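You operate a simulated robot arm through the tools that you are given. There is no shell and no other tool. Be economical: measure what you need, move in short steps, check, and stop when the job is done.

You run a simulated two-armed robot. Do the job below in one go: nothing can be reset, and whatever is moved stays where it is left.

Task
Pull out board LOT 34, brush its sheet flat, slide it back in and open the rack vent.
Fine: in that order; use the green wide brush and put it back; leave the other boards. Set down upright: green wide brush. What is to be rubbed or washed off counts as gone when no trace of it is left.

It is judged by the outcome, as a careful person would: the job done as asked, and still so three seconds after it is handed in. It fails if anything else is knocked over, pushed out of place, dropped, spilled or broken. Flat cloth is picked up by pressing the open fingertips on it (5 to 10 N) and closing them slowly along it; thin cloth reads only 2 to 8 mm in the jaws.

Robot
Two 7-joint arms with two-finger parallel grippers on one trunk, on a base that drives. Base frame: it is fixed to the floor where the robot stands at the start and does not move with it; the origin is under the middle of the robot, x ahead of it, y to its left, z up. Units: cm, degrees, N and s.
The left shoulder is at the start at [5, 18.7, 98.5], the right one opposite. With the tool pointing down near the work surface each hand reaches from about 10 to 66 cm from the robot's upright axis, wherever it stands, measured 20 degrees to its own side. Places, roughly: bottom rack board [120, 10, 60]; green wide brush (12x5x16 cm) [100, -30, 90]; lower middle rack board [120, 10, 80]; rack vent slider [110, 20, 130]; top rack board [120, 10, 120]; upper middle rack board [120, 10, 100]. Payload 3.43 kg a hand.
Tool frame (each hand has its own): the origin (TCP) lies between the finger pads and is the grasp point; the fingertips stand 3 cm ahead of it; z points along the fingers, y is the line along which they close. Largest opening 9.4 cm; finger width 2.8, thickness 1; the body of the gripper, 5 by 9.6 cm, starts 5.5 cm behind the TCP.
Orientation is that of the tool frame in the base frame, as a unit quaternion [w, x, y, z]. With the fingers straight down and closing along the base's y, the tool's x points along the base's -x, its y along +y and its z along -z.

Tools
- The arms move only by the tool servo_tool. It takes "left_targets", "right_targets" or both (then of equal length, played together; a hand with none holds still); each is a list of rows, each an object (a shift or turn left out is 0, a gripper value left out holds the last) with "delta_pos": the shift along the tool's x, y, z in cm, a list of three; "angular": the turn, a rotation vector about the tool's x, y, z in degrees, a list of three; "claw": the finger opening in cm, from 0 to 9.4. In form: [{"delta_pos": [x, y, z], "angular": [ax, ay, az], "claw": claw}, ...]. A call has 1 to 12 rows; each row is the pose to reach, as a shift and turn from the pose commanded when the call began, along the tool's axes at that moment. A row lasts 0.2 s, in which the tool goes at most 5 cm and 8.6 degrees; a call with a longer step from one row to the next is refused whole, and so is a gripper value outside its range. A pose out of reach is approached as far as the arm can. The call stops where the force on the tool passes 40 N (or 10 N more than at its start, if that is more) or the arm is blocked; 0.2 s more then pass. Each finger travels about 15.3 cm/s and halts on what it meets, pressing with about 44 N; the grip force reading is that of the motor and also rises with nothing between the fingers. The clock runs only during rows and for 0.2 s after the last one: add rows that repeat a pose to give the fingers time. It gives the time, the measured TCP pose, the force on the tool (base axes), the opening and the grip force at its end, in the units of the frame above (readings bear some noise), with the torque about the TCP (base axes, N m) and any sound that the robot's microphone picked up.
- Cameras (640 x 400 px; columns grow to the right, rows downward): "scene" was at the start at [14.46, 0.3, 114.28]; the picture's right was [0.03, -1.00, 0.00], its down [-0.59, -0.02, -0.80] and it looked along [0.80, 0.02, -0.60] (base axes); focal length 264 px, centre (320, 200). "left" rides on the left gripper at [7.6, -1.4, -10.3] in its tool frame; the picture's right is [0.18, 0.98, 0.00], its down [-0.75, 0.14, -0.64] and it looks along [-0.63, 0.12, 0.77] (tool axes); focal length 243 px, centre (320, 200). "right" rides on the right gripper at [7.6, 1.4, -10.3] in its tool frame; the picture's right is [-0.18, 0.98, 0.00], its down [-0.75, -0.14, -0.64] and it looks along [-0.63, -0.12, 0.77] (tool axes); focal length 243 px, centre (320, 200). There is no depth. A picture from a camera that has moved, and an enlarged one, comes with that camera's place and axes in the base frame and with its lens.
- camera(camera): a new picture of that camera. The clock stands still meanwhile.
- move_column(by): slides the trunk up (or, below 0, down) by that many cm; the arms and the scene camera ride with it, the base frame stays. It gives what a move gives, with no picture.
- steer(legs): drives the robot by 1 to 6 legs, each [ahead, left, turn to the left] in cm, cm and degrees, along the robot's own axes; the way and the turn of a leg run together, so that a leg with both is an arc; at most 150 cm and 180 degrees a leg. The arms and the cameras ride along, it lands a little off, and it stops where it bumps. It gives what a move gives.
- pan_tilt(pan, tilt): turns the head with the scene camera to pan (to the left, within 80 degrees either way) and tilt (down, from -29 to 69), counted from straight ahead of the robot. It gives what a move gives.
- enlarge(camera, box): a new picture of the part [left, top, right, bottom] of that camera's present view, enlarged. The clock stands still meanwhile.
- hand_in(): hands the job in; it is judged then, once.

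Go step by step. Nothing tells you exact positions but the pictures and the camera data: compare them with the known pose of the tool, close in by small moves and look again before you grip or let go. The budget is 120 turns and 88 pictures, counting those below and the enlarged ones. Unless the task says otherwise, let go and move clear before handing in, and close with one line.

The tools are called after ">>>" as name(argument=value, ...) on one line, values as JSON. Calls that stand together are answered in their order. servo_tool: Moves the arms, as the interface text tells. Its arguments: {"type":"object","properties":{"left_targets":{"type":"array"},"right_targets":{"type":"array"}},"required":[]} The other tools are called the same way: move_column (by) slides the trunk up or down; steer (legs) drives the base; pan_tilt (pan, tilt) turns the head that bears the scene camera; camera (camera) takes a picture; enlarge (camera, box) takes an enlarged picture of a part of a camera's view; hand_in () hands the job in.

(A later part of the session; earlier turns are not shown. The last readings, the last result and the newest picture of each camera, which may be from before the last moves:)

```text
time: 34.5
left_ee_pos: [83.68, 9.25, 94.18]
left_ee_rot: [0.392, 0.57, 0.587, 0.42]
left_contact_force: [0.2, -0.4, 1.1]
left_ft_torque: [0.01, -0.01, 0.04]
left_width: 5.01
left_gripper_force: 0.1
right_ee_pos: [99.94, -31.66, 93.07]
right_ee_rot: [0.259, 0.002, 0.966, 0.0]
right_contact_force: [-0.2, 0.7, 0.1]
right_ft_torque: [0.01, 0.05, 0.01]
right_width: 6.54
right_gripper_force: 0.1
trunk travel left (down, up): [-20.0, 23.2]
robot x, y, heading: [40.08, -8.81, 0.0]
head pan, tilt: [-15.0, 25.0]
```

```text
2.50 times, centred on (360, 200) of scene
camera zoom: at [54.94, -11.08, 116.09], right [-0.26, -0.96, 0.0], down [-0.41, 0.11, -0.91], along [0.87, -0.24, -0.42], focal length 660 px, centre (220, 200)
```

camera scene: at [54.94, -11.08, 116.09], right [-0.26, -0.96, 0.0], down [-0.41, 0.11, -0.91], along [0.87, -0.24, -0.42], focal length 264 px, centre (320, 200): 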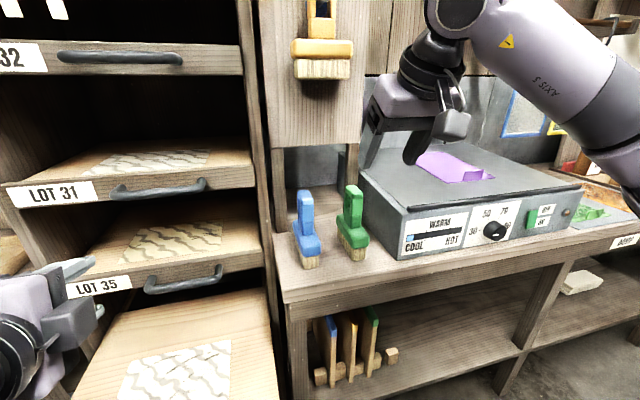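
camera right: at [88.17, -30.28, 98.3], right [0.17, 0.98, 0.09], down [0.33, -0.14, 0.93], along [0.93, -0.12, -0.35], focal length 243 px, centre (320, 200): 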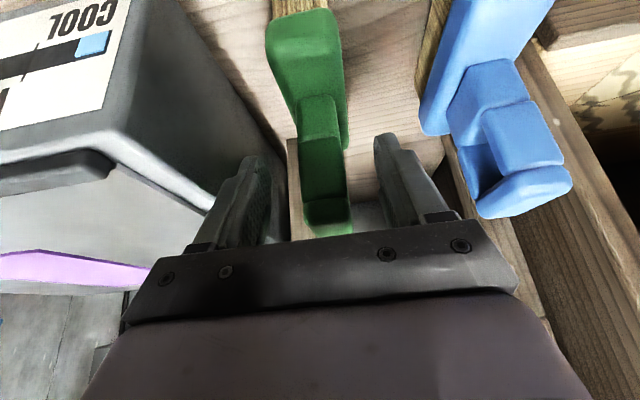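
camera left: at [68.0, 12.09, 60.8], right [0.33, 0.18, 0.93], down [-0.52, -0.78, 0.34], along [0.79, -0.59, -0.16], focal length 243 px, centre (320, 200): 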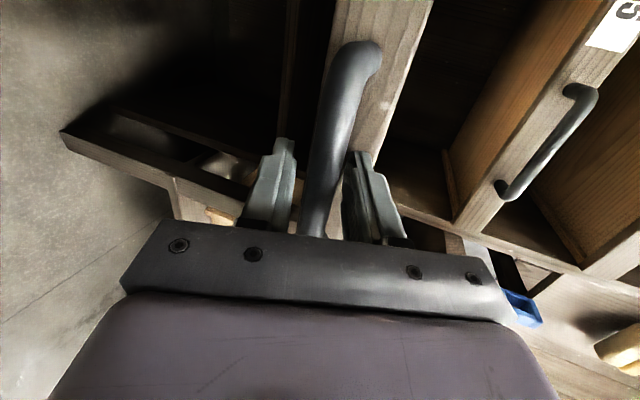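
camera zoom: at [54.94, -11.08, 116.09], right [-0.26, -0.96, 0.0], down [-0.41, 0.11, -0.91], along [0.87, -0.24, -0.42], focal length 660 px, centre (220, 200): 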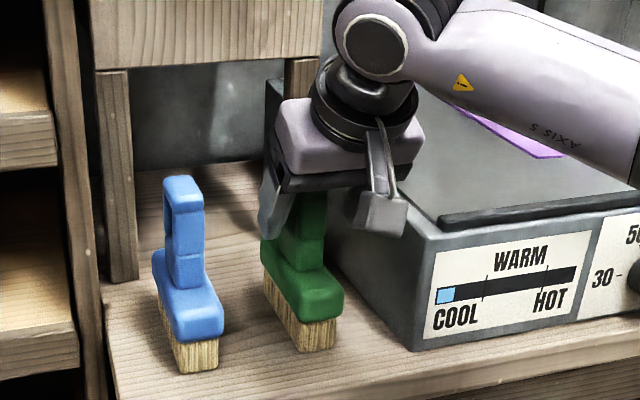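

The handle is centred between the fingers, so I'm closing, then lifting slightly.

>>> servo_tool(right_targets=[{"claw": 4.5}, {"claw": 3.2}, {"claw": 2.5}, {"claw": 1.5}, {"claw": 1.0}, {"claw": 1.0}])

>>> servo_tool(right_targets=[{"delta_pos": [-0.5, 0, -0.87]}, {"delta_pos": [-1.5, 0, -2.6]}, {"delta_pos": [-1.5, 0, -2.6]}])

>>> enlarge(camera="scene", box=[270, 120, 450, 280])

```text
time: 35.9
left_ee_pos: [83.64, 9.4, 94.15]
left_ee_rot: [0.392, 0.57, 0.588, 0.42]
left_contact_force: [-0.3, 0.3, 0.4]
left_ft_torque: [-0.03, 0.01, -0.02]
left_width: 4.98
left_gripper_force: 0.1
right_ee_pos: [99.87, -31.69, 93.09]
right_ee_rot: [0.259, 0.003, 0.966, 0.0]
right_contact_force: [0.2, 0.5, 0.1]
right_ft_torque: [0.05, -0.03, 0.03]
right_width: 2.97
right_gripper_force: 44.1
trunk travel left (down, up): [-20.0, 23.2]
robot x, y, heading: [40.24, -8.7, -0.4]
head pan, tilt: [-15.0, 25.0]
```

```text
time: 36.7
left_ee_pos: [83.72, 9.35, 94.08]
left_ee_rot: [0.392, 0.569, 0.588, 0.42]
left_contact_force: [-0.5, -0.1, 0.3]
left_ft_torque: [-0.04, -0.02, -0.01]
left_width: 4.99
left_gripper_force: 0.0
right_ee_pos: [99.96, -31.73, 96.32]
right_ee_rot: [0.258, 0.002, 0.966, 0.001]
right_contact_force: [0.2, -0.8, -0.7]
right_ft_torque: [0.01, 0.02, 0.03]
right_width: 2.99
right_gripper_force: 44.2
trunk travel left (down, up): [-20.0, 23.2]
robot x, y, heading: [40.33, -8.32, -0.4]
head pan, tilt: [-15.0, 25.0]
```

```text
2.50 times, centred on (360, 200) of scene
camera zoom: at [54.95, -11.09, 116.08], right [-0.26, -0.96, 0.0], down [-0.41, 0.11, -0.91], along [0.87, -0.24, -0.42], focal length 660 px, centre (220, 200)
```

zoom: 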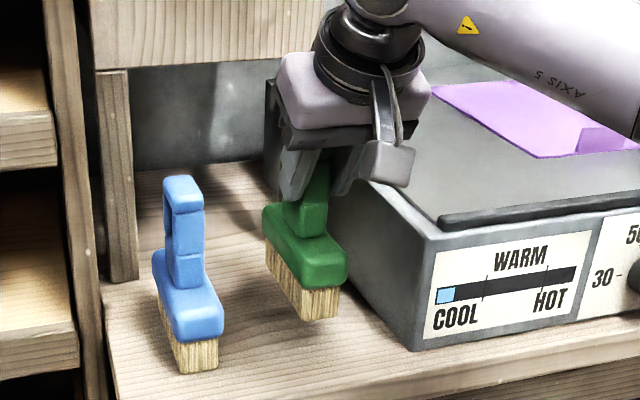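

The brush is gripped upright. I'll back it out horizontally, then shift the base left in front of the board. That also takes the left hand off the sheet.

>>> servo_tool(right_targets=[{"delta_pos": [2.6, 0, -1.5]}, {"delta_pos": [6, 0, -3.5]}, {"delta_pos": [9.5, 0, -5.5]}, {"delta_pos": [13, 0, -7.5]}, {"delta_pos": [13.9, 0, -8]}])

>>> steer(legs=[[0, 18, 0]])

>>> pan_tilt(pan=0, tilt=45)

>>> camera(camera="scene")

```text
time: 37.9
left_ee_pos: [83.59, 9.47, 94.13]
left_ee_rot: [0.392, 0.57, 0.587, 0.42]
left_contact_force: [0.0, 0.0, 0.7]
left_ft_torque: [-0.02, 0.02, 0.0]
left_width: 4.98
left_gripper_force: 0.2
right_ee_pos: [83.85, -31.58, 96.11]
right_ee_rot: [0.259, 0.004, 0.966, 0.0]
right_contact_force: [0.4, -0.1, -1.4]
right_ft_torque: [-0.01, 0.07, 0.02]
right_width: 2.98
right_gripper_force: 44.4
trunk travel left (down, up): [-20.0, 23.2]
robot x, y, heading: [40.44, -8.61, -0.4]
head pan, tilt: [-15.0, 25.0]
```

```text
time: 40.1
left_ee_pos: [83.73, 27.43, 94.08]
left_ee_rot: [0.392, 0.569, 0.588, 0.421]
left_contact_force: [0.1, -0.2, -1.3]
left_ft_torque: [0.01, 0.0, -0.01]
left_width: 5.02
left_gripper_force: 0.1
right_ee_pos: [83.77, -13.39, 96.14]
right_ee_rot: [0.258, 0.003, 0.966, 0.0]
right_contact_force: [-1.1, 1.3, -1.6]
right_ft_torque: [-0.03, 0.05, 0.01]
right_width: 2.99
right_gripper_force: 44.0
trunk travel left (down, up): [-20.0, 23.2]
robot x, y, heading: [40.6, 9.21, -0.5]
head pan, tilt: [-15.0, 25.0]
```

```text
time: 40.9
left_ee_pos: [83.87, 27.52, 94.16]
left_ee_rot: [0.392, 0.57, 0.588, 0.419]
left_contact_force: [0.5, -0.6, -0.3]
left_ft_torque: [0.01, 0.02, -0.01]
left_width: 5.01
left_gripper_force: 0.1
right_ee_pos: [83.95, -13.45, 96.1]
right_ee_rot: [0.259, 0.003, 0.966, 0.0]
right_contact_force: [0.6, -0.1, -1.6]
right_ft_torque: [0.02, 0.01, -0.02]
right_width: 3.0
right_gripper_force: 44.8
trunk travel left (down, up): [-20.0, 23.2]
robot x, y, heading: [40.69, 9.71, -0.4]
head pan, tilt: [0.0, 45.0]
```

```text
56 pictures are left
camera scene: at [54.27, 9.43, 113.03], right [-0.01, -1.0, 0.0], down [-0.71, 0.0, -0.71], along [0.71, 0.0, -0.71], focal length 264 px, centre (320, 200)
```

scene: 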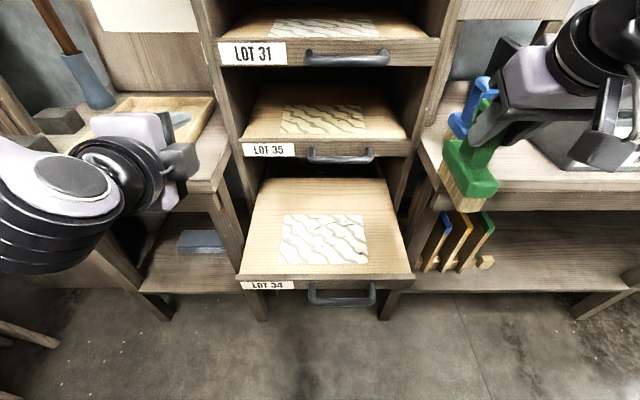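

I can see the whole sheet: x 86–101.5, y -2 to 18.7. I'll bring the brush over the right edge of the near half and descend to just above the board.

>>> servo_tool(right_targets=[{"delta_pos": [-1.7, 3.5, 1]}, {"delta_pos": [-3.4, 7, 2]}, {"delta_pos": [-5.2, 10, 3]}, {"delta_pos": [-3.2, 10, 6.5]}, {"delta_pos": [-1.2, 10, 9.9]}, {"delta_pos": [0.8, 10, 13.4]}, {"delta_pos": [2.8, 10, 16.9]}, {"delta_pos": [4.8, 10, 20.3]}, {"delta_pos": [4.8, 10, 20.3]}])

>>> camera(camera="scene")

```text
time: 42.9
left_ee_pos: [83.73, 27.5, 94.17]
left_ee_rot: [0.392, 0.57, 0.588, 0.42]
left_contact_force: [0.2, 0.4, 0.2]
left_ft_torque: [0.01, 0.01, 0.01]
left_width: 5.0
left_gripper_force: 0.0
right_ee_pos: [89.87, -3.16, 76.43]
right_ee_rot: [0.259, 0.005, 0.966, -0.001]
right_contact_force: [-0.1, 0.1, -1.8]
right_ft_torque: [0.05, 0.05, -0.04]
right_width: 2.96
right_gripper_force: 44.4
trunk travel left (down, up): [-20.0, 23.2]
robot x, y, heading: [40.47, 9.44, -0.2]
head pan, tilt: [0.0, 45.0]
```

```text
55 pictures are left
camera scene: at [54.27, 9.43, 113.03], right [0.0, -1.0, 0.0], down [-0.71, 0.0, -0.71], along [0.71, 0.0, -0.71], focal length 264 px, centre (320, 200)
```

scene: 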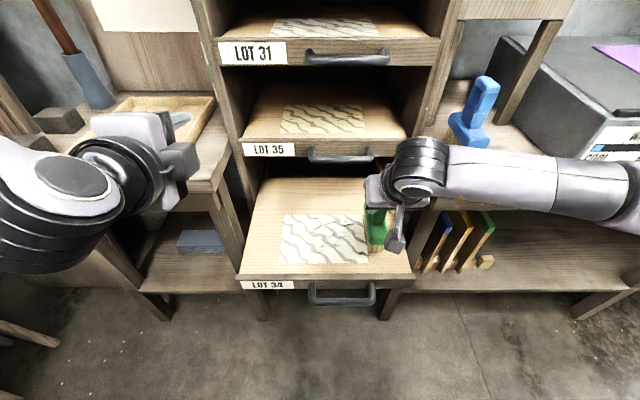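

I'm descending slowly until the bristles touch.

>>> servo_tool(right_targets=[{"delta_pos": [0.5, 0, 0.87]}, {"delta_pos": [1, 0, 1.73]}, {"delta_pos": [1.25, 0, 2.16]}, {"delta_pos": [1.5, 0, 2.6]}, {"delta_pos": [1.5, 0, 2.6]}])

>>> enlarge(camera="scene", box=[240, 130, 440, 310])

```text
time: 44.1
left_ee_pos: [83.76, 27.52, 94.05]
left_ee_rot: [0.392, 0.57, 0.588, 0.42]
left_contact_force: [-0.2, 0.1, 0.3]
left_ft_torque: [0.0, 0.02, -0.03]
left_width: 4.99
left_gripper_force: 0.1
right_ee_pos: [89.87, -3.3, 73.31]
right_ee_rot: [0.259, 0.004, 0.966, 0.0]
right_contact_force: [-0.4, -0.2, -0.6]
right_ft_torque: [0.0, 0.06, 0.01]
right_width: 2.99
right_gripper_force: 44.4
trunk travel left (down, up): [-20.0, 23.2]
robot x, y, heading: [40.4, 9.73, -0.4]
head pan, tilt: [0.0, 45.0]
```

```text
2.22 times, centred on (340, 220) of scene
camera zoom: at [54.27, 9.44, 113.03], right [0.0, -1.0, 0.0], down [-0.71, 0.0, -0.71], along [0.71, 0.0, -0.71], focal length 587 px, centre (276, 156)
```

zoom: 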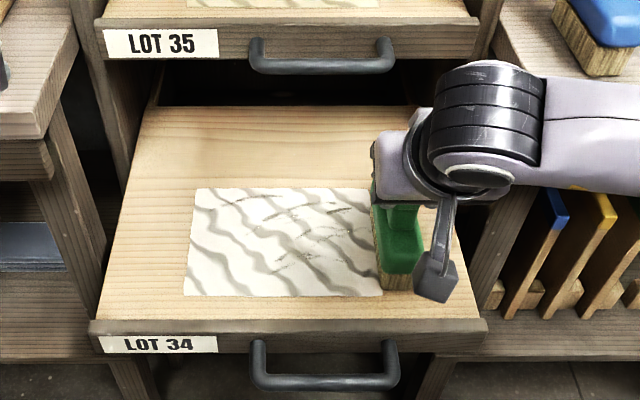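

>>> servo_tool(right_targets=[{"delta_pos": [0.15, 0, 0.26]}, {"delta_pos": [0.3, 0, 0.52]}, {"delta_pos": [0.4, 0, 0.7]}, {"delta_pos": [0.4, 0, 0.7]}])

```text
time: 45.1
left_ee_pos: [83.63, 27.61, 94.27]
left_ee_rot: [0.394, 0.569, 0.587, 0.421]
left_contact_force: [-0.1, 0.1, -0.7]
left_ft_torque: [0.04, 0.02, -0.02]
left_width: 5.01
left_gripper_force: 0.1
right_ee_pos: [90.14, -3.26, 73.08]
right_ee_rot: [0.265, 0.003, 0.964, 0.002]
right_contact_force: [2.2, -0.8, 32.6]
right_ft_torque: [-0.06, -0.06, -0.01]
right_width: 2.96
right_gripper_force: 44.1
trunk travel left (down, up): [-20.0, 23.2]
robot x, y, heading: [40.41, 9.19, -0.1]
head pan, tilt: [0.0, 45.0]
```

The bristles touched at TCP z≈73.1 with 32 N. I'll ease off to under 10 N and make the first stroke across toward +y.

>>> servo_tool(right_targets=[{"delta_pos": [-0.2, 0, -0.35]}, {"delta_pos": [-0.2, 2.4, -0.35]}, {"delta_pos": [-0.2, 4.8, -0.35]}, {"delta_pos": [-0.2, 7.2, -0.35]}, {"delta_pos": [-0.2, 9.6, -0.35]}, {"delta_pos": [-0.2, 12, -0.35]}, {"delta_pos": [-0.2, 14.4, -0.35]}, {"delta_pos": [-0.2, 16.8, -0.35]}, {"delta_pos": [-0.2, 19.2, -0.35]}, {"delta_pos": [-0.2, 21.6, -0.35]}, {"delta_pos": [-0.2, 23.5, -0.35]}])

>>> enlarge(camera="scene", box=[230, 130, 430, 310])

```text
time: 47.5
left_ee_pos: [83.64, 27.43, 94.18]
left_ee_rot: [0.392, 0.569, 0.588, 0.42]
left_contact_force: [0.4, 0.0, 0.7]
left_ft_torque: [0.03, 0.01, -0.02]
left_width: 5.0
left_gripper_force: 0.0
right_ee_pos: [89.96, 20.1, 72.93]
right_ee_rot: [0.261, 0.002, 0.965, 0.001]
right_contact_force: [-1.0, -4.1, 17.6]
right_ft_torque: [-0.38, -1.01, -0.26]
right_width: 3.04
right_gripper_force: 43.9
trunk travel left (down, up): [-20.0, 23.2]
robot x, y, heading: [40.24, 9.62, -0.4]
head pan, tilt: [0.0, 45.0]
```

```text
2.22 times, centred on (330, 220) of scene
camera zoom: at [54.11, 9.4, 113.05], right [0.0, -1.0, 0.0], down [-0.71, 0.0, -0.71], along [0.71, 0.0, -0.71], focal length 587 px, centre (298, 156)
```

zoom: 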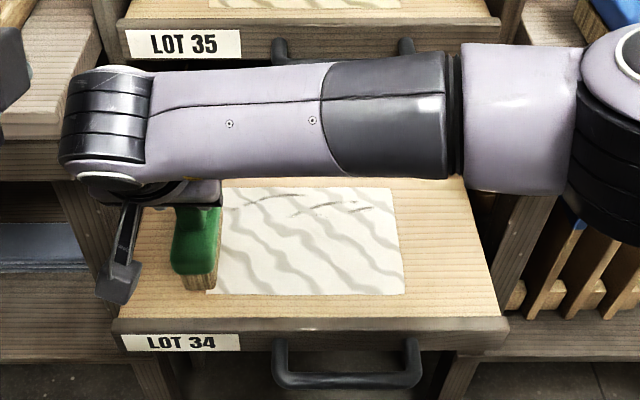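

The strokes are fading the creases. Here's the return stroke at the same depth.

>>> servo_tool(right_targets=[{"delta_pos": [0, -2.4, 0]}, {"delta_pos": [0, -4.8, 0]}, {"delta_pos": [0, -7.2, 0]}, {"delta_pos": [0, -9.6, 0]}, {"delta_pos": [0, -12, 0]}, {"delta_pos": [0, -14.4, 0]}, {"delta_pos": [0, -16.8, 0]}, {"delta_pos": [0, -19.2, 0]}, {"delta_pos": [0, -21.6, 0]}, {"delta_pos": [0, -23.6, 0]}])

>>> enlarge(camera="scene", box=[230, 130, 430, 310])

```text
time: 49.7
left_ee_pos: [83.65, 27.38, 94.18]
left_ee_rot: [0.392, 0.569, 0.588, 0.42]
left_contact_force: [-0.5, 0.0, -0.2]
left_ft_torque: [0.0, 0.02, -0.03]
left_width: 5.02
left_gripper_force: 0.0
right_ee_pos: [90.05, -3.76, 72.83]
right_ee_rot: [0.26, 0.004, 0.966, 0.0]
right_contact_force: [-0.1, 2.5, 11.0]
right_ft_torque: [0.17, -0.67, 0.09]
right_width: 3.02
right_gripper_force: 43.8
trunk travel left (down, up): [-20.0, 23.2]
robot x, y, heading: [40.47, 9.51, -0.3]
head pan, tilt: [0.0, 45.0]
```

```text
2.22 times, centred on (330, 220) of scene
camera zoom: at [54.18, 9.46, 113.04], right [0.0, -1.0, 0.0], down [-0.71, 0.0, -0.71], along [0.71, 0.0, -0.71], focal length 587 px, centre (298, 156)
```

zoom: 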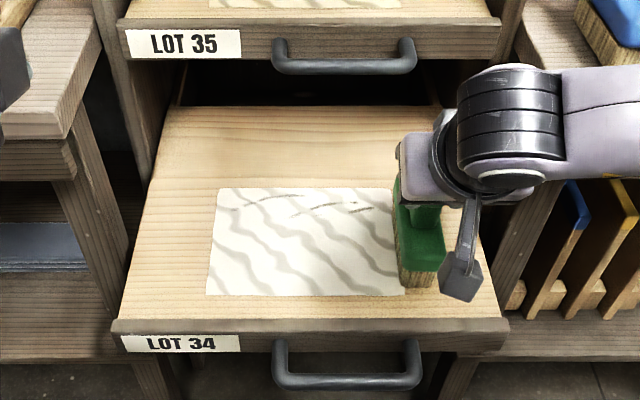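

Good progress on the near half. Next I'll lift, shift 6.4 cm toward the far edge, and stroke there.

>>> servo_tool(right_targets=[{"delta_pos": [-0.75, 0, -1.3]}, {"delta_pos": [-3.5, 0, 0.3]}, {"delta_pos": [-6.3, 0, 1.9]}, {"delta_pos": [-5.5, 0.4, 3.2]}, {"delta_pos": [-5.5, 3.5, 3.2]}, {"delta_pos": [-5.5, 6.5, 3.2]}, {"delta_pos": [-5.5, 9.5, 3.2]}, {"delta_pos": [-5.5, 12.5, 3.2]}, {"delta_pos": [-5.5, 15.5, 3.2]}, {"delta_pos": [-5.5, 18.5, 3.2]}, {"delta_pos": [-5.5, 21.5, 3.2]}, {"delta_pos": [-5.5, 24, 3.2]}])

>>> servo_tool(right_targets=[{"delta_pos": [0, -2.4, 0]}, {"delta_pos": [0, -4.8, 0]}, {"delta_pos": [0, -7.2, 0]}, {"delta_pos": [0, -9.6, 0]}, {"delta_pos": [0, -12, 0]}, {"delta_pos": [0, -14.4, 0]}, {"delta_pos": [0, -16.8, 0]}, {"delta_pos": [0, -19.2, 0]}, {"delta_pos": [0, -21.6, 0]}, {"delta_pos": [0, -24, 0]}])

>>> enlarge(camera="scene", box=[230, 130, 430, 310])

```text
time: 52.3
left_ee_pos: [83.71, 27.26, 94.21]
left_ee_rot: [0.393, 0.569, 0.587, 0.42]
left_contact_force: [-1.4, 0.0, 0.4]
left_ft_torque: [0.04, -0.02, 0.0]
left_width: 4.98
left_gripper_force: 0.1
right_ee_pos: [96.52, 20.38, 72.83]
right_ee_rot: [0.26, 0.003, 0.966, 0.0]
right_contact_force: [-2.1, -3.1, 9.9]
right_ft_torque: [-0.21, -0.27, -0.11]
right_width: 2.99
right_gripper_force: 43.8
trunk travel left (down, up): [-20.0, 23.2]
robot x, y, heading: [40.55, 9.25, -0.2]
head pan, tilt: [0.0, 45.0]
```

```text
time: 54.5
left_ee_pos: [83.75, 27.45, 94.14]
left_ee_rot: [0.393, 0.569, 0.588, 0.42]
left_contact_force: [-0.4, 0.7, 0.5]
left_ft_torque: [0.0, -0.03, 0.02]
left_width: 5.01
left_gripper_force: 0.0
right_ee_pos: [96.23, -3.56, 72.89]
right_ee_rot: [0.259, 0.004, 0.966, -0.001]
right_contact_force: [0.3, 1.2, 7.3]
right_ft_torque: [0.03, -0.33, -0.01]
right_width: 2.98
right_gripper_force: 43.9
trunk travel left (down, up): [-20.0, 23.2]
robot x, y, heading: [40.54, 9.07, -0.3]
head pan, tilt: [0.0, 45.0]
```

```text
2.22 times, centred on (330, 220) of scene
camera zoom: at [54.2, 9.45, 113.04], right [0.0, -1.0, 0.0], down [-0.71, 0.0, -0.71], along [0.71, 0.0, -0.71], focal length 587 px, centre (298, 156)
```

zoom: 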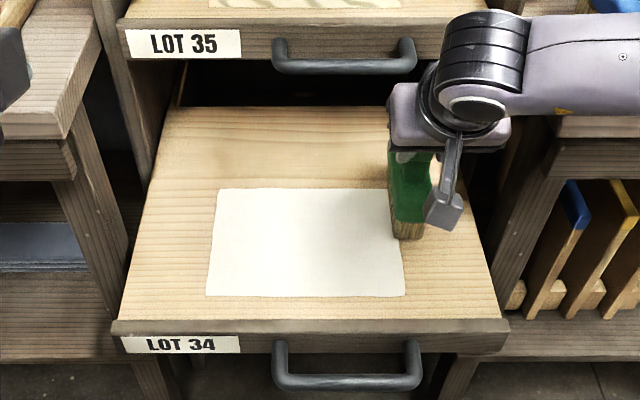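

The sheet looks smooth. I'll back the brush off clear of the shelf above, lift, and inspect closely.

>>> servo_tool(right_targets=[{"delta_pos": [-0.5, 0, -0.9]}, {"delta_pos": [2.1, 0, -3.2]}, {"delta_pos": [5.5, 0, -5.2]}, {"delta_pos": [8, 0, -8]}, {"delta_pos": [6, 0, -11.5]}, {"delta_pos": [4, 0, -15]}, {"delta_pos": [2, 0, -18.5]}, {"delta_pos": [0, 0, -22]}, {"delta_pos": [-1.5, 0, -25]}])

>>> enlarge(camera="scene", box=[270, 205, 380, 275])

>>> camera(camera="scene")

```text
time: 56.5
left_ee_pos: [83.79, 27.32, 94.19]
left_ee_rot: [0.392, 0.57, 0.588, 0.419]
left_contact_force: [0.0, 0.2, 0.0]
left_ft_torque: [0.03, -0.04, -0.04]
left_width: 4.98
left_gripper_force: 0.0
right_ee_pos: [85.17, -3.64, 95.25]
right_ee_rot: [0.258, 0.003, 0.966, -0.001]
right_contact_force: [0.6, 0.1, -0.9]
right_ft_torque: [-0.01, 0.03, -0.03]
right_width: 3.0
right_gripper_force: 43.9
trunk travel left (down, up): [-20.0, 23.2]
robot x, y, heading: [40.34, 9.35, -0.1]
head pan, tilt: [0.0, 45.0]
```

```text
5.71 times, centred on (325, 240) of scene
camera zoom: at [54.26, 9.44, 113.03], right [0.0, -1.0, 0.0], down [-0.71, 0.0, -0.71], along [0.71, 0.0, -0.71], focal length 1508 px, centre (291, -29)
```

zoom: 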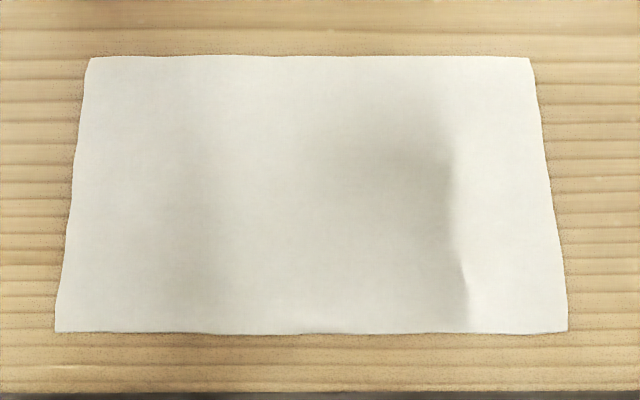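

```text
49 pictures are left
camera scene: at [54.26, 9.44, 113.03], right [0.0, -1.0, 0.0], down [-0.71, 0.0, -0.71], along [0.71, 0.0, -0.71], focal length 264 px, centre (320, 200)
```

scene: 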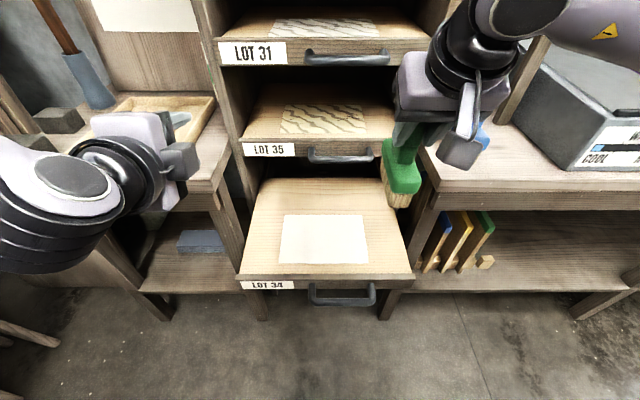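

The sheet is flat; the shading seems to be the arm's shadow, and I'll recheck that. Next I'll return the brush, driving the base back to the right first.

>>> servo_tool(right_targets=[{"delta_pos": [-0.2, -1, -1.7]}, {"delta_pos": [0, -2, -3.3]}])

>>> steer(legs=[[0, -18, 0]])

>>> camera(camera="scene")

>>> enlarge(camera="scene", box=[185, 200, 305, 280])

```text
time: 57.1
left_ee_pos: [83.69, 27.47, 94.21]
left_ee_rot: [0.392, 0.57, 0.588, 0.42]
left_contact_force: [0.7, 0.3, 0.6]
left_ft_torque: [-0.03, 0.02, 0.07]
left_width: 4.99
left_gripper_force: 0.1
right_ee_pos: [83.54, -5.6, 98.14]
right_ee_rot: [0.259, 0.004, 0.966, -0.001]
right_contact_force: [-0.1, -0.1, -1.0]
right_ft_torque: [0.01, 0.02, 0.0]
right_width: 2.99
right_gripper_force: 43.8
trunk travel left (down, up): [-20.0, 23.2]
robot x, y, heading: [40.39, 9.72, -0.4]
head pan, tilt: [0.0, 45.0]
```

```text
time: 59.3
left_ee_pos: [83.66, 10.31, 94.16]
left_ee_rot: [0.392, 0.569, 0.588, 0.42]
left_contact_force: [-0.6, -0.7, -0.2]
left_ft_torque: [0.02, 0.0, 0.01]
left_width: 4.99
left_gripper_force: 0.0
right_ee_pos: [83.45, -22.54, 98.22]
right_ee_rot: [0.259, 0.002, 0.966, 0.0]
right_contact_force: [0.8, 0.1, -1.0]
right_ft_torque: [-0.02, 0.04, 0.03]
right_width: 3.01
right_gripper_force: 44.0
trunk travel left (down, up): [-20.0, 23.2]
robot x, y, heading: [40.49, -7.35, -0.2]
head pan, tilt: [0.0, 45.0]
```

```text
48 pictures are left
camera scene: at [54.21, -7.75, 113.03], right [0.0, -1.0, 0.0], down [-0.71, 0.0, -0.71], along [0.71, 0.0, -0.71], focal length 264 px, centre (320, 200)
```

scene: 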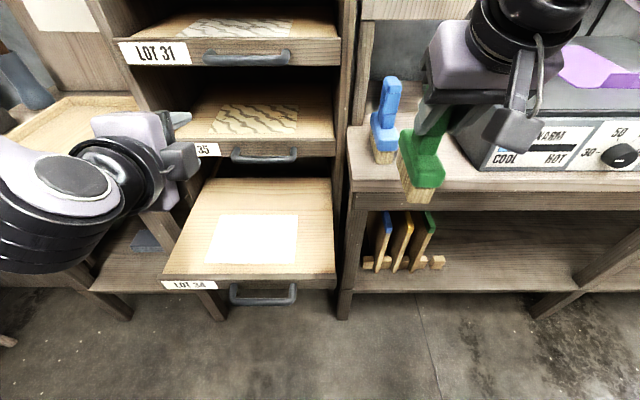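

```text
5.00 times, centred on (245, 240) of scene
camera zoom: at [54.21, -7.75, 113.03], right [0.0, -1.0, 0.0], down [-0.71, 0.0, -0.71], along [0.71, 0.0, -0.71], focal length 1320 px, centre (695, 0)
```

zoom: 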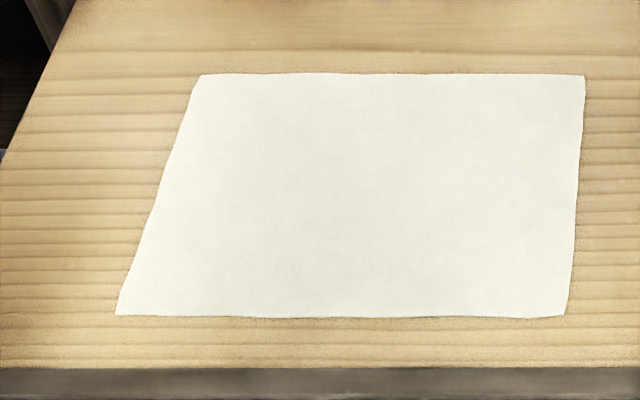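

The sheet is spotless. I'm moving the brush to above its old spot.

>>> servo_tool(right_targets=[{"delta_pos": [0, -3, 0]}, {"delta_pos": [0, -6, 0]}, {"delta_pos": [0, -9, 0]}, {"delta_pos": [-3.5, -9, 2]}, {"delta_pos": [-7, -9, 4]}, {"delta_pos": [-10.5, -9, 6.1]}, {"delta_pos": [-14.2, -9, 8.2]}, {"delta_pos": [-13.2, -9, 9.9]}, {"delta_pos": [-13.2, -9, 9.9]}])

>>> enlarge(camera="scene", box=[340, 50, 540, 230])

```text
time: 61.3
left_ee_pos: [83.6, 10.34, 94.21]
left_ee_rot: [0.391, 0.57, 0.588, 0.42]
left_contact_force: [0.2, 0.1, -0.8]
left_ft_torque: [0.0, 0.02, 0.03]
left_width: 5.0
left_gripper_force: 0.1
right_ee_pos: [100.25, -31.59, 96.06]
right_ee_rot: [0.259, 0.002, 0.966, 0.0]
right_contact_force: [0.4, 0.2, -1.8]
right_ft_torque: [0.01, 0.05, 0.01]
right_width: 2.97
right_gripper_force: 43.7
trunk travel left (down, up): [-20.0, 23.2]
robot x, y, heading: [40.13, -7.65, -0.1]
head pan, tilt: [0.0, 45.0]
```

```text
2.22 times, centred on (440, 140) of scene
camera zoom: at [54.21, -7.74, 113.03], right [0.0, -1.0, 0.0], down [-0.71, 0.0, -0.71], along [0.71, 0.0, -0.71], focal length 587 px, centre (53, 333)
```

zoom: 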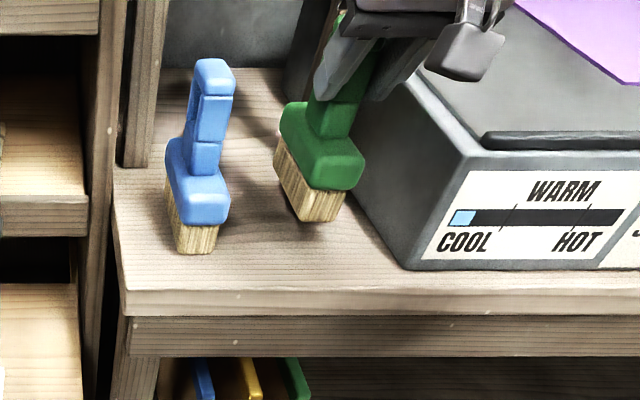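

Now I'll lower it 3 cm until it just touches.

>>> servo_tool(right_targets=[{"delta_pos": [0.7, 0, 0.7]}, {"delta_pos": [1.2, 0, 1.6]}, {"delta_pos": [1.55, 0, 2.2]}, {"delta_pos": [1.65, 0, 2.4]}, {"delta_pos": [1.7, 0, 2.5]}, {"delta_pos": [1.7, 0, 2.5]}])

```text
time: 62.7
left_ee_pos: [83.7, 10.37, 94.05]
left_ee_rot: [0.391, 0.569, 0.588, 0.421]
left_contact_force: [-0.3, -0.1, 0.2]
left_ft_torque: [-0.02, 0.01, 0.02]
left_width: 5.0
left_gripper_force: 0.0
right_ee_pos: [99.58, -31.68, 92.89]
right_ee_rot: [0.259, 0.003, 0.966, 0.0]
right_contact_force: [-0.4, 0.7, -1.5]
right_ft_torque: [0.01, 0.03, -0.02]
right_width: 2.98
right_gripper_force: 43.7
trunk travel left (down, up): [-20.0, 23.2]
robot x, y, heading: [40.48, -7.88, -0.1]
head pan, tilt: [0.0, 45.0]
```

>>> servo_tool(right_targets=[{"delta_pos": [0.08, 0, 0.13]}, {"delta_pos": [0.15, 0, 0.26]}, {"delta_pos": [0.15, 0, 0.26]}])

>>> enlarge(camera="scene", box=[340, 50, 540, 230])

```text
time: 63.5
left_ee_pos: [83.78, 10.42, 94.12]
left_ee_rot: [0.392, 0.569, 0.588, 0.42]
left_contact_force: [-0.6, 0.0, 0.3]
left_ft_torque: [-0.01, 0.0, -0.01]
left_width: 4.99
left_gripper_force: 0.0
right_ee_pos: [99.5, -31.58, 92.88]
right_ee_rot: [0.259, 0.002, 0.966, 0.0]
right_contact_force: [0.0, 0.4, -1.9]
right_ft_torque: [-0.03, 0.0, -0.01]
right_width: 3.02
right_gripper_force: 44.1
trunk travel left (down, up): [-20.0, 23.2]
robot x, y, heading: [40.11, -7.56, -0.3]
head pan, tilt: [0.0, 45.0]
```

```text
2.22 times, centred on (440, 140) of scene
camera zoom: at [54.2, -7.74, 113.03], right [0.0, -1.0, 0.0], down [-0.71, 0.0, -0.71], along [0.71, 0.0, -0.71], focal length 587 px, centre (53, 333)
```

zoom: 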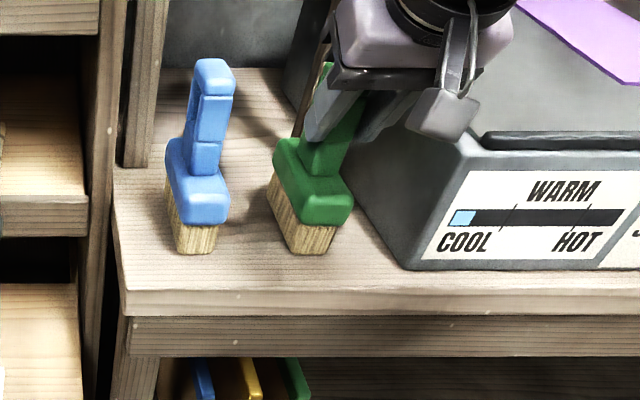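

>>> servo_tool(right_targets=[{"delta_pos": [0.08, 0, 0.13]}, {"delta_pos": [0.15, 0, 0.26]}, {"delta_pos": [0.15, 0, 0.26]}])

```text
time: 64.3
left_ee_pos: [83.54, 10.36, 94.28]
left_ee_rot: [0.392, 0.569, 0.588, 0.421]
left_contact_force: [0.1, 1.4, -0.4]
left_ft_torque: [-0.02, 0.02, 0.0]
left_width: 5.0
left_gripper_force: 0.0
right_ee_pos: [99.48, -31.43, 92.82]
right_ee_rot: [0.261, 0.002, 0.965, 0.0]
right_contact_force: [-0.1, -0.6, 12.7]
right_ft_torque: [-0.28, 0.4, 0.02]
right_width: 2.94
right_gripper_force: 43.9
trunk travel left (down, up): [-20.0, 23.2]
robot x, y, heading: [40.21, -7.37, -0.1]
head pan, tilt: [0.0, 45.0]
```

It's touching the bench with 13 N. I'll ease off, open, and withdraw along the finger axis.

>>> servo_tool(right_targets=[{"delta_pos": [-0.07, 0, -0.12], "claw": 1.0}, {"delta_pos": [-0.07, 0, -0.12], "claw": 3.4}, {"delta_pos": [-0.07, 0, -0.12], "claw": 4.5}, {"delta_pos": [-0.07, 0, -0.12], "claw": 6.2}, {"delta_pos": [-0.07, 0, -0.12], "claw": 6.2}])

>>> camera(camera="right")

```text
time: 65.5
left_ee_pos: [83.57, 10.3, 94.09]
left_ee_rot: [0.391, 0.569, 0.589, 0.42]
left_contact_force: [0.5, 1.1, 0.5]
left_ft_torque: [-0.02, 0.0, 0.01]
left_width: 5.03
left_gripper_force: 0.1
right_ee_pos: [99.45, -31.65, 92.68]
right_ee_rot: [0.259, 0.002, 0.966, 0.0]
right_contact_force: [-0.6, -0.9, -0.5]
right_ft_torque: [0.02, 0.0, -0.01]
right_width: 6.19
right_gripper_force: 0.0
trunk travel left (down, up): [-20.0, 23.2]
robot x, y, heading: [40.22, -7.81, -0.2]
head pan, tilt: [0.0, 45.0]
```

```text
44 pictures are left
camera right: at [87.71, -30.29, 97.88], right [0.16, 0.98, 0.09], down [0.33, -0.14, 0.93], along [0.93, -0.12, -0.35], focal length 243 px, centre (320, 200)
```

right: 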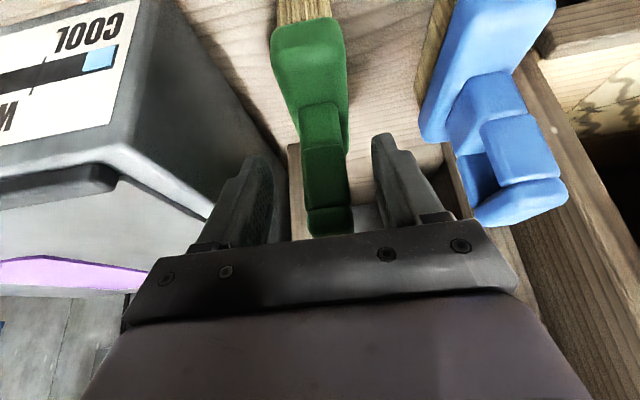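

>>> servo_tool(right_targets=[{"delta_pos": [0, 0, -2.5]}, {"delta_pos": [0, 0, -6]}, {"delta_pos": [0, 0, -10]}, {"delta_pos": [3, 0, -14]}, {"delta_pos": [7, -2, -16]}, {"delta_pos": [11, -5, -18]}, {"delta_pos": [15, -8, -20]}])

>>> enlarge(camera="scene", box=[320, 50, 520, 230])

```text
refused: row 6 steps farther than a row can; nothing moved
```

```text
2.22 times, centred on (420, 140) of scene
camera zoom: at [54.19, -7.74, 113.03], right [0.0, -1.0, 0.0], down [-0.71, 0.0, -0.71], along [0.71, 0.0, -0.71], focal length 587 px, centre (98, 333)
```

zoom: 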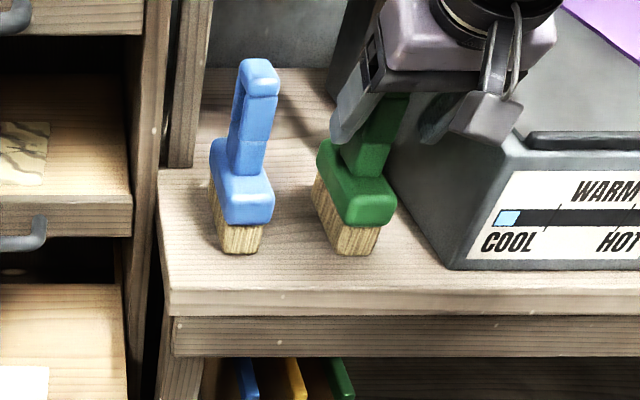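

>>> servo_tool(right_targets=[{"delta_pos": [0, 0, -2.5]}, {"delta_pos": [0, 0, -6]}, {"delta_pos": [0, 0, -10]}, {"delta_pos": [3, 0, -13]}, {"delta_pos": [6, -2, -14.5]}, {"delta_pos": [9, -4, -16]}, {"delta_pos": [12, -6, -17.5]}, {"delta_pos": [15, -8, -19]}])

>>> enlarge(camera="scene", box=[320, 50, 520, 230])

```text
time: 67.3
left_ee_pos: [83.6, 10.33, 94.21]
left_ee_rot: [0.392, 0.569, 0.588, 0.421]
left_contact_force: [-1.0, -0.2, -0.2]
left_ft_torque: [0.02, 0.02, 0.0]
left_width: 5.0
left_gripper_force: 0.1
right_ee_pos: [77.03, -39.52, 101.38]
right_ee_rot: [0.26, 0.002, 0.966, 0.0]
right_contact_force: [-1.2, -0.7, 0.8]
right_ft_torque: [0.01, 0.03, 0.0]
right_width: 6.22
right_gripper_force: 0.0
trunk travel left (down, up): [-20.0, 23.2]
robot x, y, heading: [40.24, -7.89, -0.1]
head pan, tilt: [0.0, 45.0]
```

```text
2.22 times, centred on (420, 140) of scene
camera zoom: at [54.18, -7.75, 113.03], right [0.0, -1.0, 0.0], down [-0.71, 0.0, -0.71], along [0.71, 0.0, -0.71], focal length 587 px, centre (98, 333)
```

zoom: 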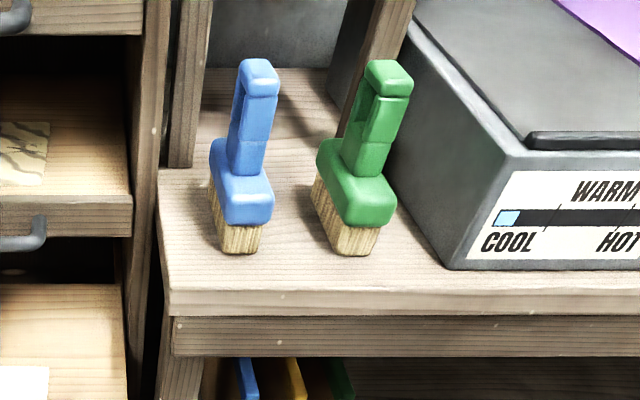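

The brush stands upright where it was. Next I'll go back to the board: drive so the left hand can regrip the handle, then bring it in front of the bar.

>>> steer(legs=[[-21.8, 0, 0], [0, 10.8, 0]])

>>> servo_tool(left_targets=[{"delta_pos": [-1.9, -3.1, 1.9], "claw": 5}, {"delta_pos": [-3.8, -6.2, 3.8]}, {"delta_pos": [-5.7, -9.3, 5.6]}, {"delta_pos": [-7.6, -12.4, 7.5]}, {"delta_pos": [-9.5, -15.5, 9.4]}, {"delta_pos": [-11.3, -18.6, 11.3]}, {"delta_pos": [-13.2, -21.7, 13.2]}, {"delta_pos": [-15, -24.8, 15]}, {"delta_pos": [-16.5, -27.9, 16.9]}, {"delta_pos": [-16.5, -27.9, 16.9]}])

>>> camera(camera="left")

>>> camera(camera="scene")

```text
time: 70.2
left_ee_pos: [61.29, 22.04, 94.03]
left_ee_rot: [0.39, 0.566, 0.591, 0.422]
left_contact_force: [-0.2, -0.1, 0.1]
left_ft_torque: [-0.01, -0.01, 0.0]
left_width: 5.01
left_gripper_force: 0.1
right_ee_pos: [55.16, -27.94, 101.48]
right_ee_rot: [0.258, -0.003, 0.966, 0.002]
right_contact_force: [-0.2, -0.6, -0.3]
right_ft_torque: [-0.01, -0.02, -0.01]
right_width: 6.22
right_gripper_force: 0.1
trunk travel left (down, up): [-20.0, 23.2]
robot x, y, heading: [18.07, 3.55, 0.8]
head pan, tilt: [0.0, 45.0]
```

```text
time: 72.4
left_ee_pos: [68.55, 6.08, 61.81]
left_ee_rot: [0.39, 0.567, 0.591, 0.422]
left_contact_force: [0.3, -0.5, -0.1]
left_ft_torque: [0.0, -0.02, -0.01]
left_width: 5.01
left_gripper_force: 0.0
right_ee_pos: [55.24, -28.01, 101.43]
right_ee_rot: [0.258, -0.003, 0.966, 0.003]
right_contact_force: [-0.2, -0.7, -0.3]
right_ft_torque: [0.01, 0.03, 0.02]
right_width: 6.22
right_gripper_force: 0.2
trunk travel left (down, up): [-20.0, 23.2]
robot x, y, heading: [18.31, 3.31, 0.7]
head pan, tilt: [0.0, 45.0]
```

```text
41 pictures are left
camera left: at [58.12, 12.94, 64.02], right [0.32, 0.19, 0.93], down [-0.51, -0.79, 0.34], along [0.79, -0.59, -0.16], focal length 243 px, centre (320, 200)
```

left: 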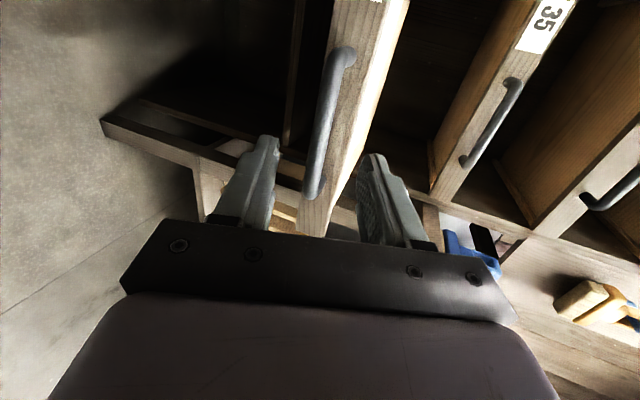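

```text
40 pictures are left
camera scene: at [32.03, 3.58, 113.03], right [0.01, -1.0, 0.0], down [-0.71, -0.01, -0.71], along [0.71, 0.01, -0.71], focal length 264 px, centre (320, 200)
```

scene: 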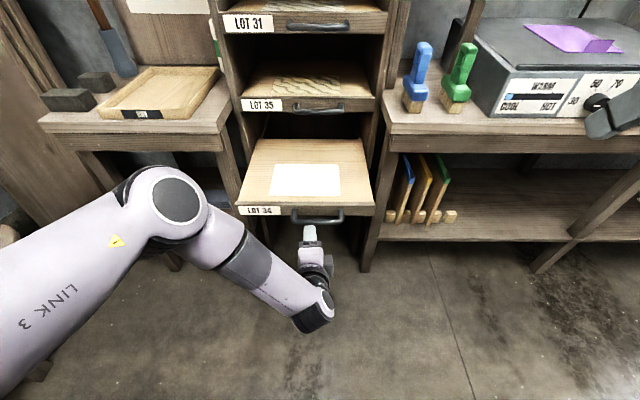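

The hand is aligned. I'll advance onto the bar and grip.

>>> servo_tool(left_targets=[{"delta_pos": [-0.5, 0, 3]}, {"delta_pos": [-0.9, 0, 6]}, {"delta_pos": [-0.9, 0, 8.5]}, {"delta_pos": [-0.9, 0.1, 10.2]}, {"delta_pos": [-0.9, 0.1, 10.2]}, {"delta_pos": [-0.9, 0.1, 10.2], "claw": 3}, {"delta_pos": [-0.9, 0.1, 10.2], "claw": 2}, {"delta_pos": [-0.9, 0.1, 10.2], "claw": 0.8}, {"delta_pos": [-0.9, 0.1, 10.2], "claw": 0.8}])

>>> camera(camera="left")

```text
time: 74.4
left_ee_pos: [78.42, 6.04, 58.57]
left_ee_rot: [0.39, 0.565, 0.591, 0.424]
left_contact_force: [1.8, -0.9, 4.0]
left_ft_torque: [-0.03, 0.0, 0.03]
left_width: 2.01
left_gripper_force: 45.2
right_ee_pos: [55.23, -27.91, 101.38]
right_ee_rot: [0.258, -0.002, 0.966, 0.001]
right_contact_force: [0.4, -1.0, 1.1]
right_ft_torque: [0.0, -0.01, 0.0]
right_width: 6.21
right_gripper_force: 0.1
trunk travel left (down, up): [-20.0, 23.2]
robot x, y, heading: [17.83, 3.09, 0.3]
head pan, tilt: [0.0, 45.0]
```

```text
39 pictures are left
camera left: at [67.92, 12.84, 60.89], right [0.32, 0.19, 0.93], down [-0.51, -0.79, 0.34], along [0.8, -0.59, -0.16], focal length 243 px, centre (320, 200)
```

left: 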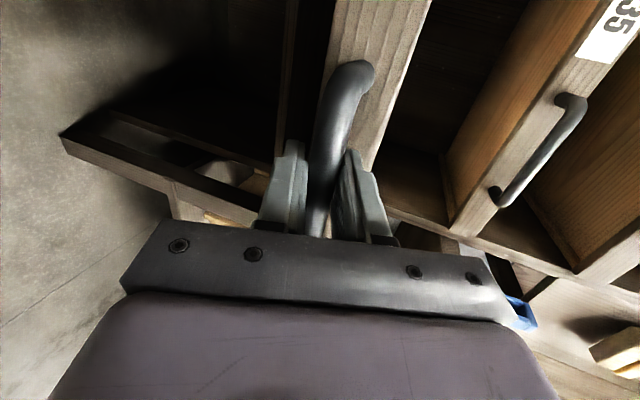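

Gripped at the same spot. I'll push by driving 19 cm, then the rest with checks.

>>> steer(legs=[[19, 0, -0.5]])

>>> steer(legs=[[3.5, 0, 0]])

>>> enlarge(camera="scene", box=[200, 100, 440, 290])

```text
time: 76.0
left_ee_pos: [97.49, 5.95, 58.68]
left_ee_rot: [0.391, 0.566, 0.589, 0.424]
left_contact_force: [0.9, 20.4, 7.3]
left_ft_torque: [-0.19, 0.01, 0.08]
left_width: 2.05
left_gripper_force: 44.8
right_ee_pos: [73.98, -28.02, 101.48]
right_ee_rot: [0.259, 0.001, 0.966, -0.001]
right_contact_force: [-0.4, 0.3, 0.0]
right_ft_torque: [0.01, -0.02, 0.01]
right_width: 6.18
right_gripper_force: 0.1
trunk travel left (down, up): [-20.0, 23.2]
robot x, y, heading: [37.23, 3.64, -0.0]
head pan, tilt: [0.0, 45.0]
```

```text
time: 76.8
left_ee_pos: [100.93, 5.98, 58.68]
left_ee_rot: [0.391, 0.565, 0.591, 0.423]
left_contact_force: [2.7, 0.9, 0.3]
left_ft_torque: [0.11, 0.01, 0.92]
left_width: 2.0
left_gripper_force: 45.2
right_ee_pos: [77.39, -28.23, 101.42]
right_ee_rot: [0.258, 0.001, 0.966, 0.0]
right_contact_force: [0.3, 0.4, 0.4]
right_ft_torque: [0.0, -0.03, 0.0]
right_width: 6.2
right_gripper_force: 0.0
trunk travel left (down, up): [-20.0, 23.2]
robot x, y, heading: [40.69, 3.62, -0.2]
head pan, tilt: [0.0, 45.0]
```

```text
2.11 times, centred on (320, 195) of scene
camera zoom: at [54.46, 3.54, 113.02], right [0.0, -1.0, 0.0], down [-0.71, 0.0, -0.71], along [0.71, 0.0, -0.71], focal length 556 px, centre (320, 210)
```

zoom: 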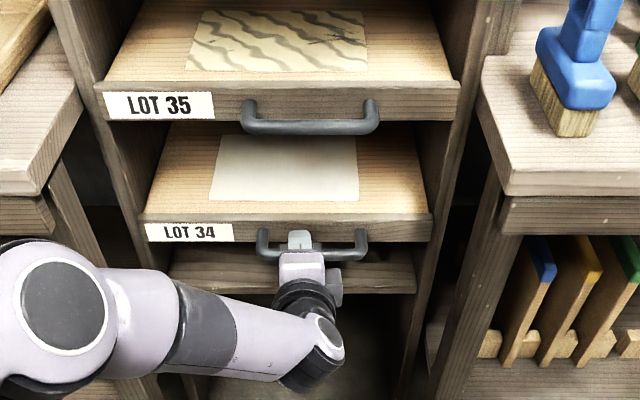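

About 0.7 cm remains. I'll finish with the arm until it meets the stop.

>>> servo_tool(left_targets=[{"delta_pos": [0, 0.14, 0.38]}, {"delta_pos": [0, 0.24, 0.66]}, {"delta_pos": [0, 0.34, 0.94]}, {"delta_pos": [0, 0.44, 1.2]}, {"delta_pos": [0, 0.44, 1.2]}])

```text
time: 77.6
left_ee_pos: [101.33, 5.92, 58.69]
left_ee_rot: [0.391, 0.565, 0.591, 0.423]
left_contact_force: [-18.3, 4.4, 15.5]
left_ft_torque: [-0.1, -0.11, -0.17]
left_width: 2.01
left_gripper_force: 44.7
right_ee_pos: [77.17, -28.13, 101.55]
right_ee_rot: [0.259, 0.002, 0.966, -0.001]
right_contact_force: [-0.7, 0.7, 0.4]
right_ft_torque: [-0.03, 0.02, -0.01]
right_width: 6.18
right_gripper_force: 0.0
trunk travel left (down, up): [-20.0, 23.2]
robot x, y, heading: [40.53, 3.88, 0.2]
head pan, tilt: [0.0, 45.0]
stopped in row 3 (left hand): the force on the tool passed its limit at 52 N (the readings are from after the stop); the commanded pose is now the measured one
```

The board is seated against its stop. I'll release, back away, and check.

>>> servo_tool(left_targets=[{"claw": 3}, {"claw": 5}, {"claw": 5}, {"delta_pos": [0, 0, -2]}, {"delta_pos": [0, 0, -5]}, {"delta_pos": [0, 0, -9]}, {"delta_pos": [0, 0, -13]}])

>>> pan_tilt(pan=0, tilt=35)

>>> enlarge(camera="scene", box=[200, 100, 440, 290])

```text
time: 79.2
left_ee_pos: [89.31, 5.16, 62.98]
left_ee_rot: [0.39, 0.566, 0.591, 0.422]
left_contact_force: [0.3, 1.2, 0.5]
left_ft_torque: [0.02, -0.01, 0.0]
left_width: 5.02
left_gripper_force: 0.0
right_ee_pos: [77.3, -28.06, 101.4]
right_ee_rot: [0.259, 0.001, 0.966, 0.001]
right_contact_force: [0.4, 0.2, -0.7]
right_ft_torque: [0.0, 0.0, 0.01]
right_width: 6.21
right_gripper_force: 0.0
trunk travel left (down, up): [-20.0, 23.2]
robot x, y, heading: [40.86, 4.1, 0.1]
head pan, tilt: [0.0, 45.0]
```

```text
time: 79.9
left_ee_pos: [89.35, 5.23, 63.08]
left_ee_rot: [0.388, 0.567, 0.591, 0.422]
left_contact_force: [-1.0, 0.5, -0.8]
left_ft_torque: [0.01, -0.03, 0.0]
left_width: 5.01
left_gripper_force: 0.1
right_ee_pos: [77.39, -28.24, 101.43]
right_ee_rot: [0.259, 0.001, 0.966, 0.0]
right_contact_force: [-0.4, 0.4, -0.1]
right_ft_torque: [0.0, 0.05, 0.02]
right_width: 6.2
right_gripper_force: 0.0
trunk travel left (down, up): [-20.0, 23.2]
robot x, y, heading: [40.35, 3.44, -0.1]
head pan, tilt: [0.0, 35.0]
```

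```text
2.11 times, centred on (320, 195) of scene
camera zoom: at [55.06, 3.56, 114.51], right [0.0, -1.0, 0.0], down [-0.57, 0.0, -0.82], along [0.82, 0.0, -0.57], focal length 556 px, centre (320, 210)
```

zoom: 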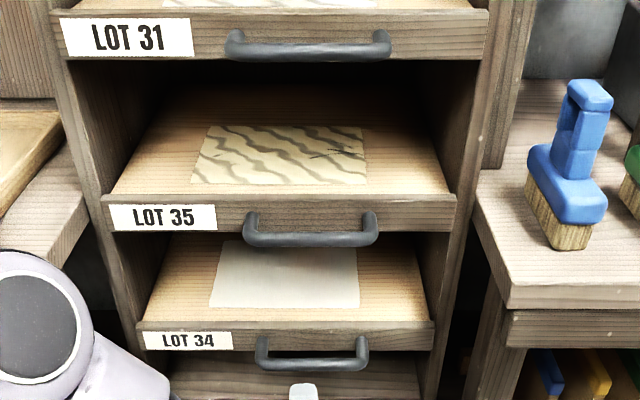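

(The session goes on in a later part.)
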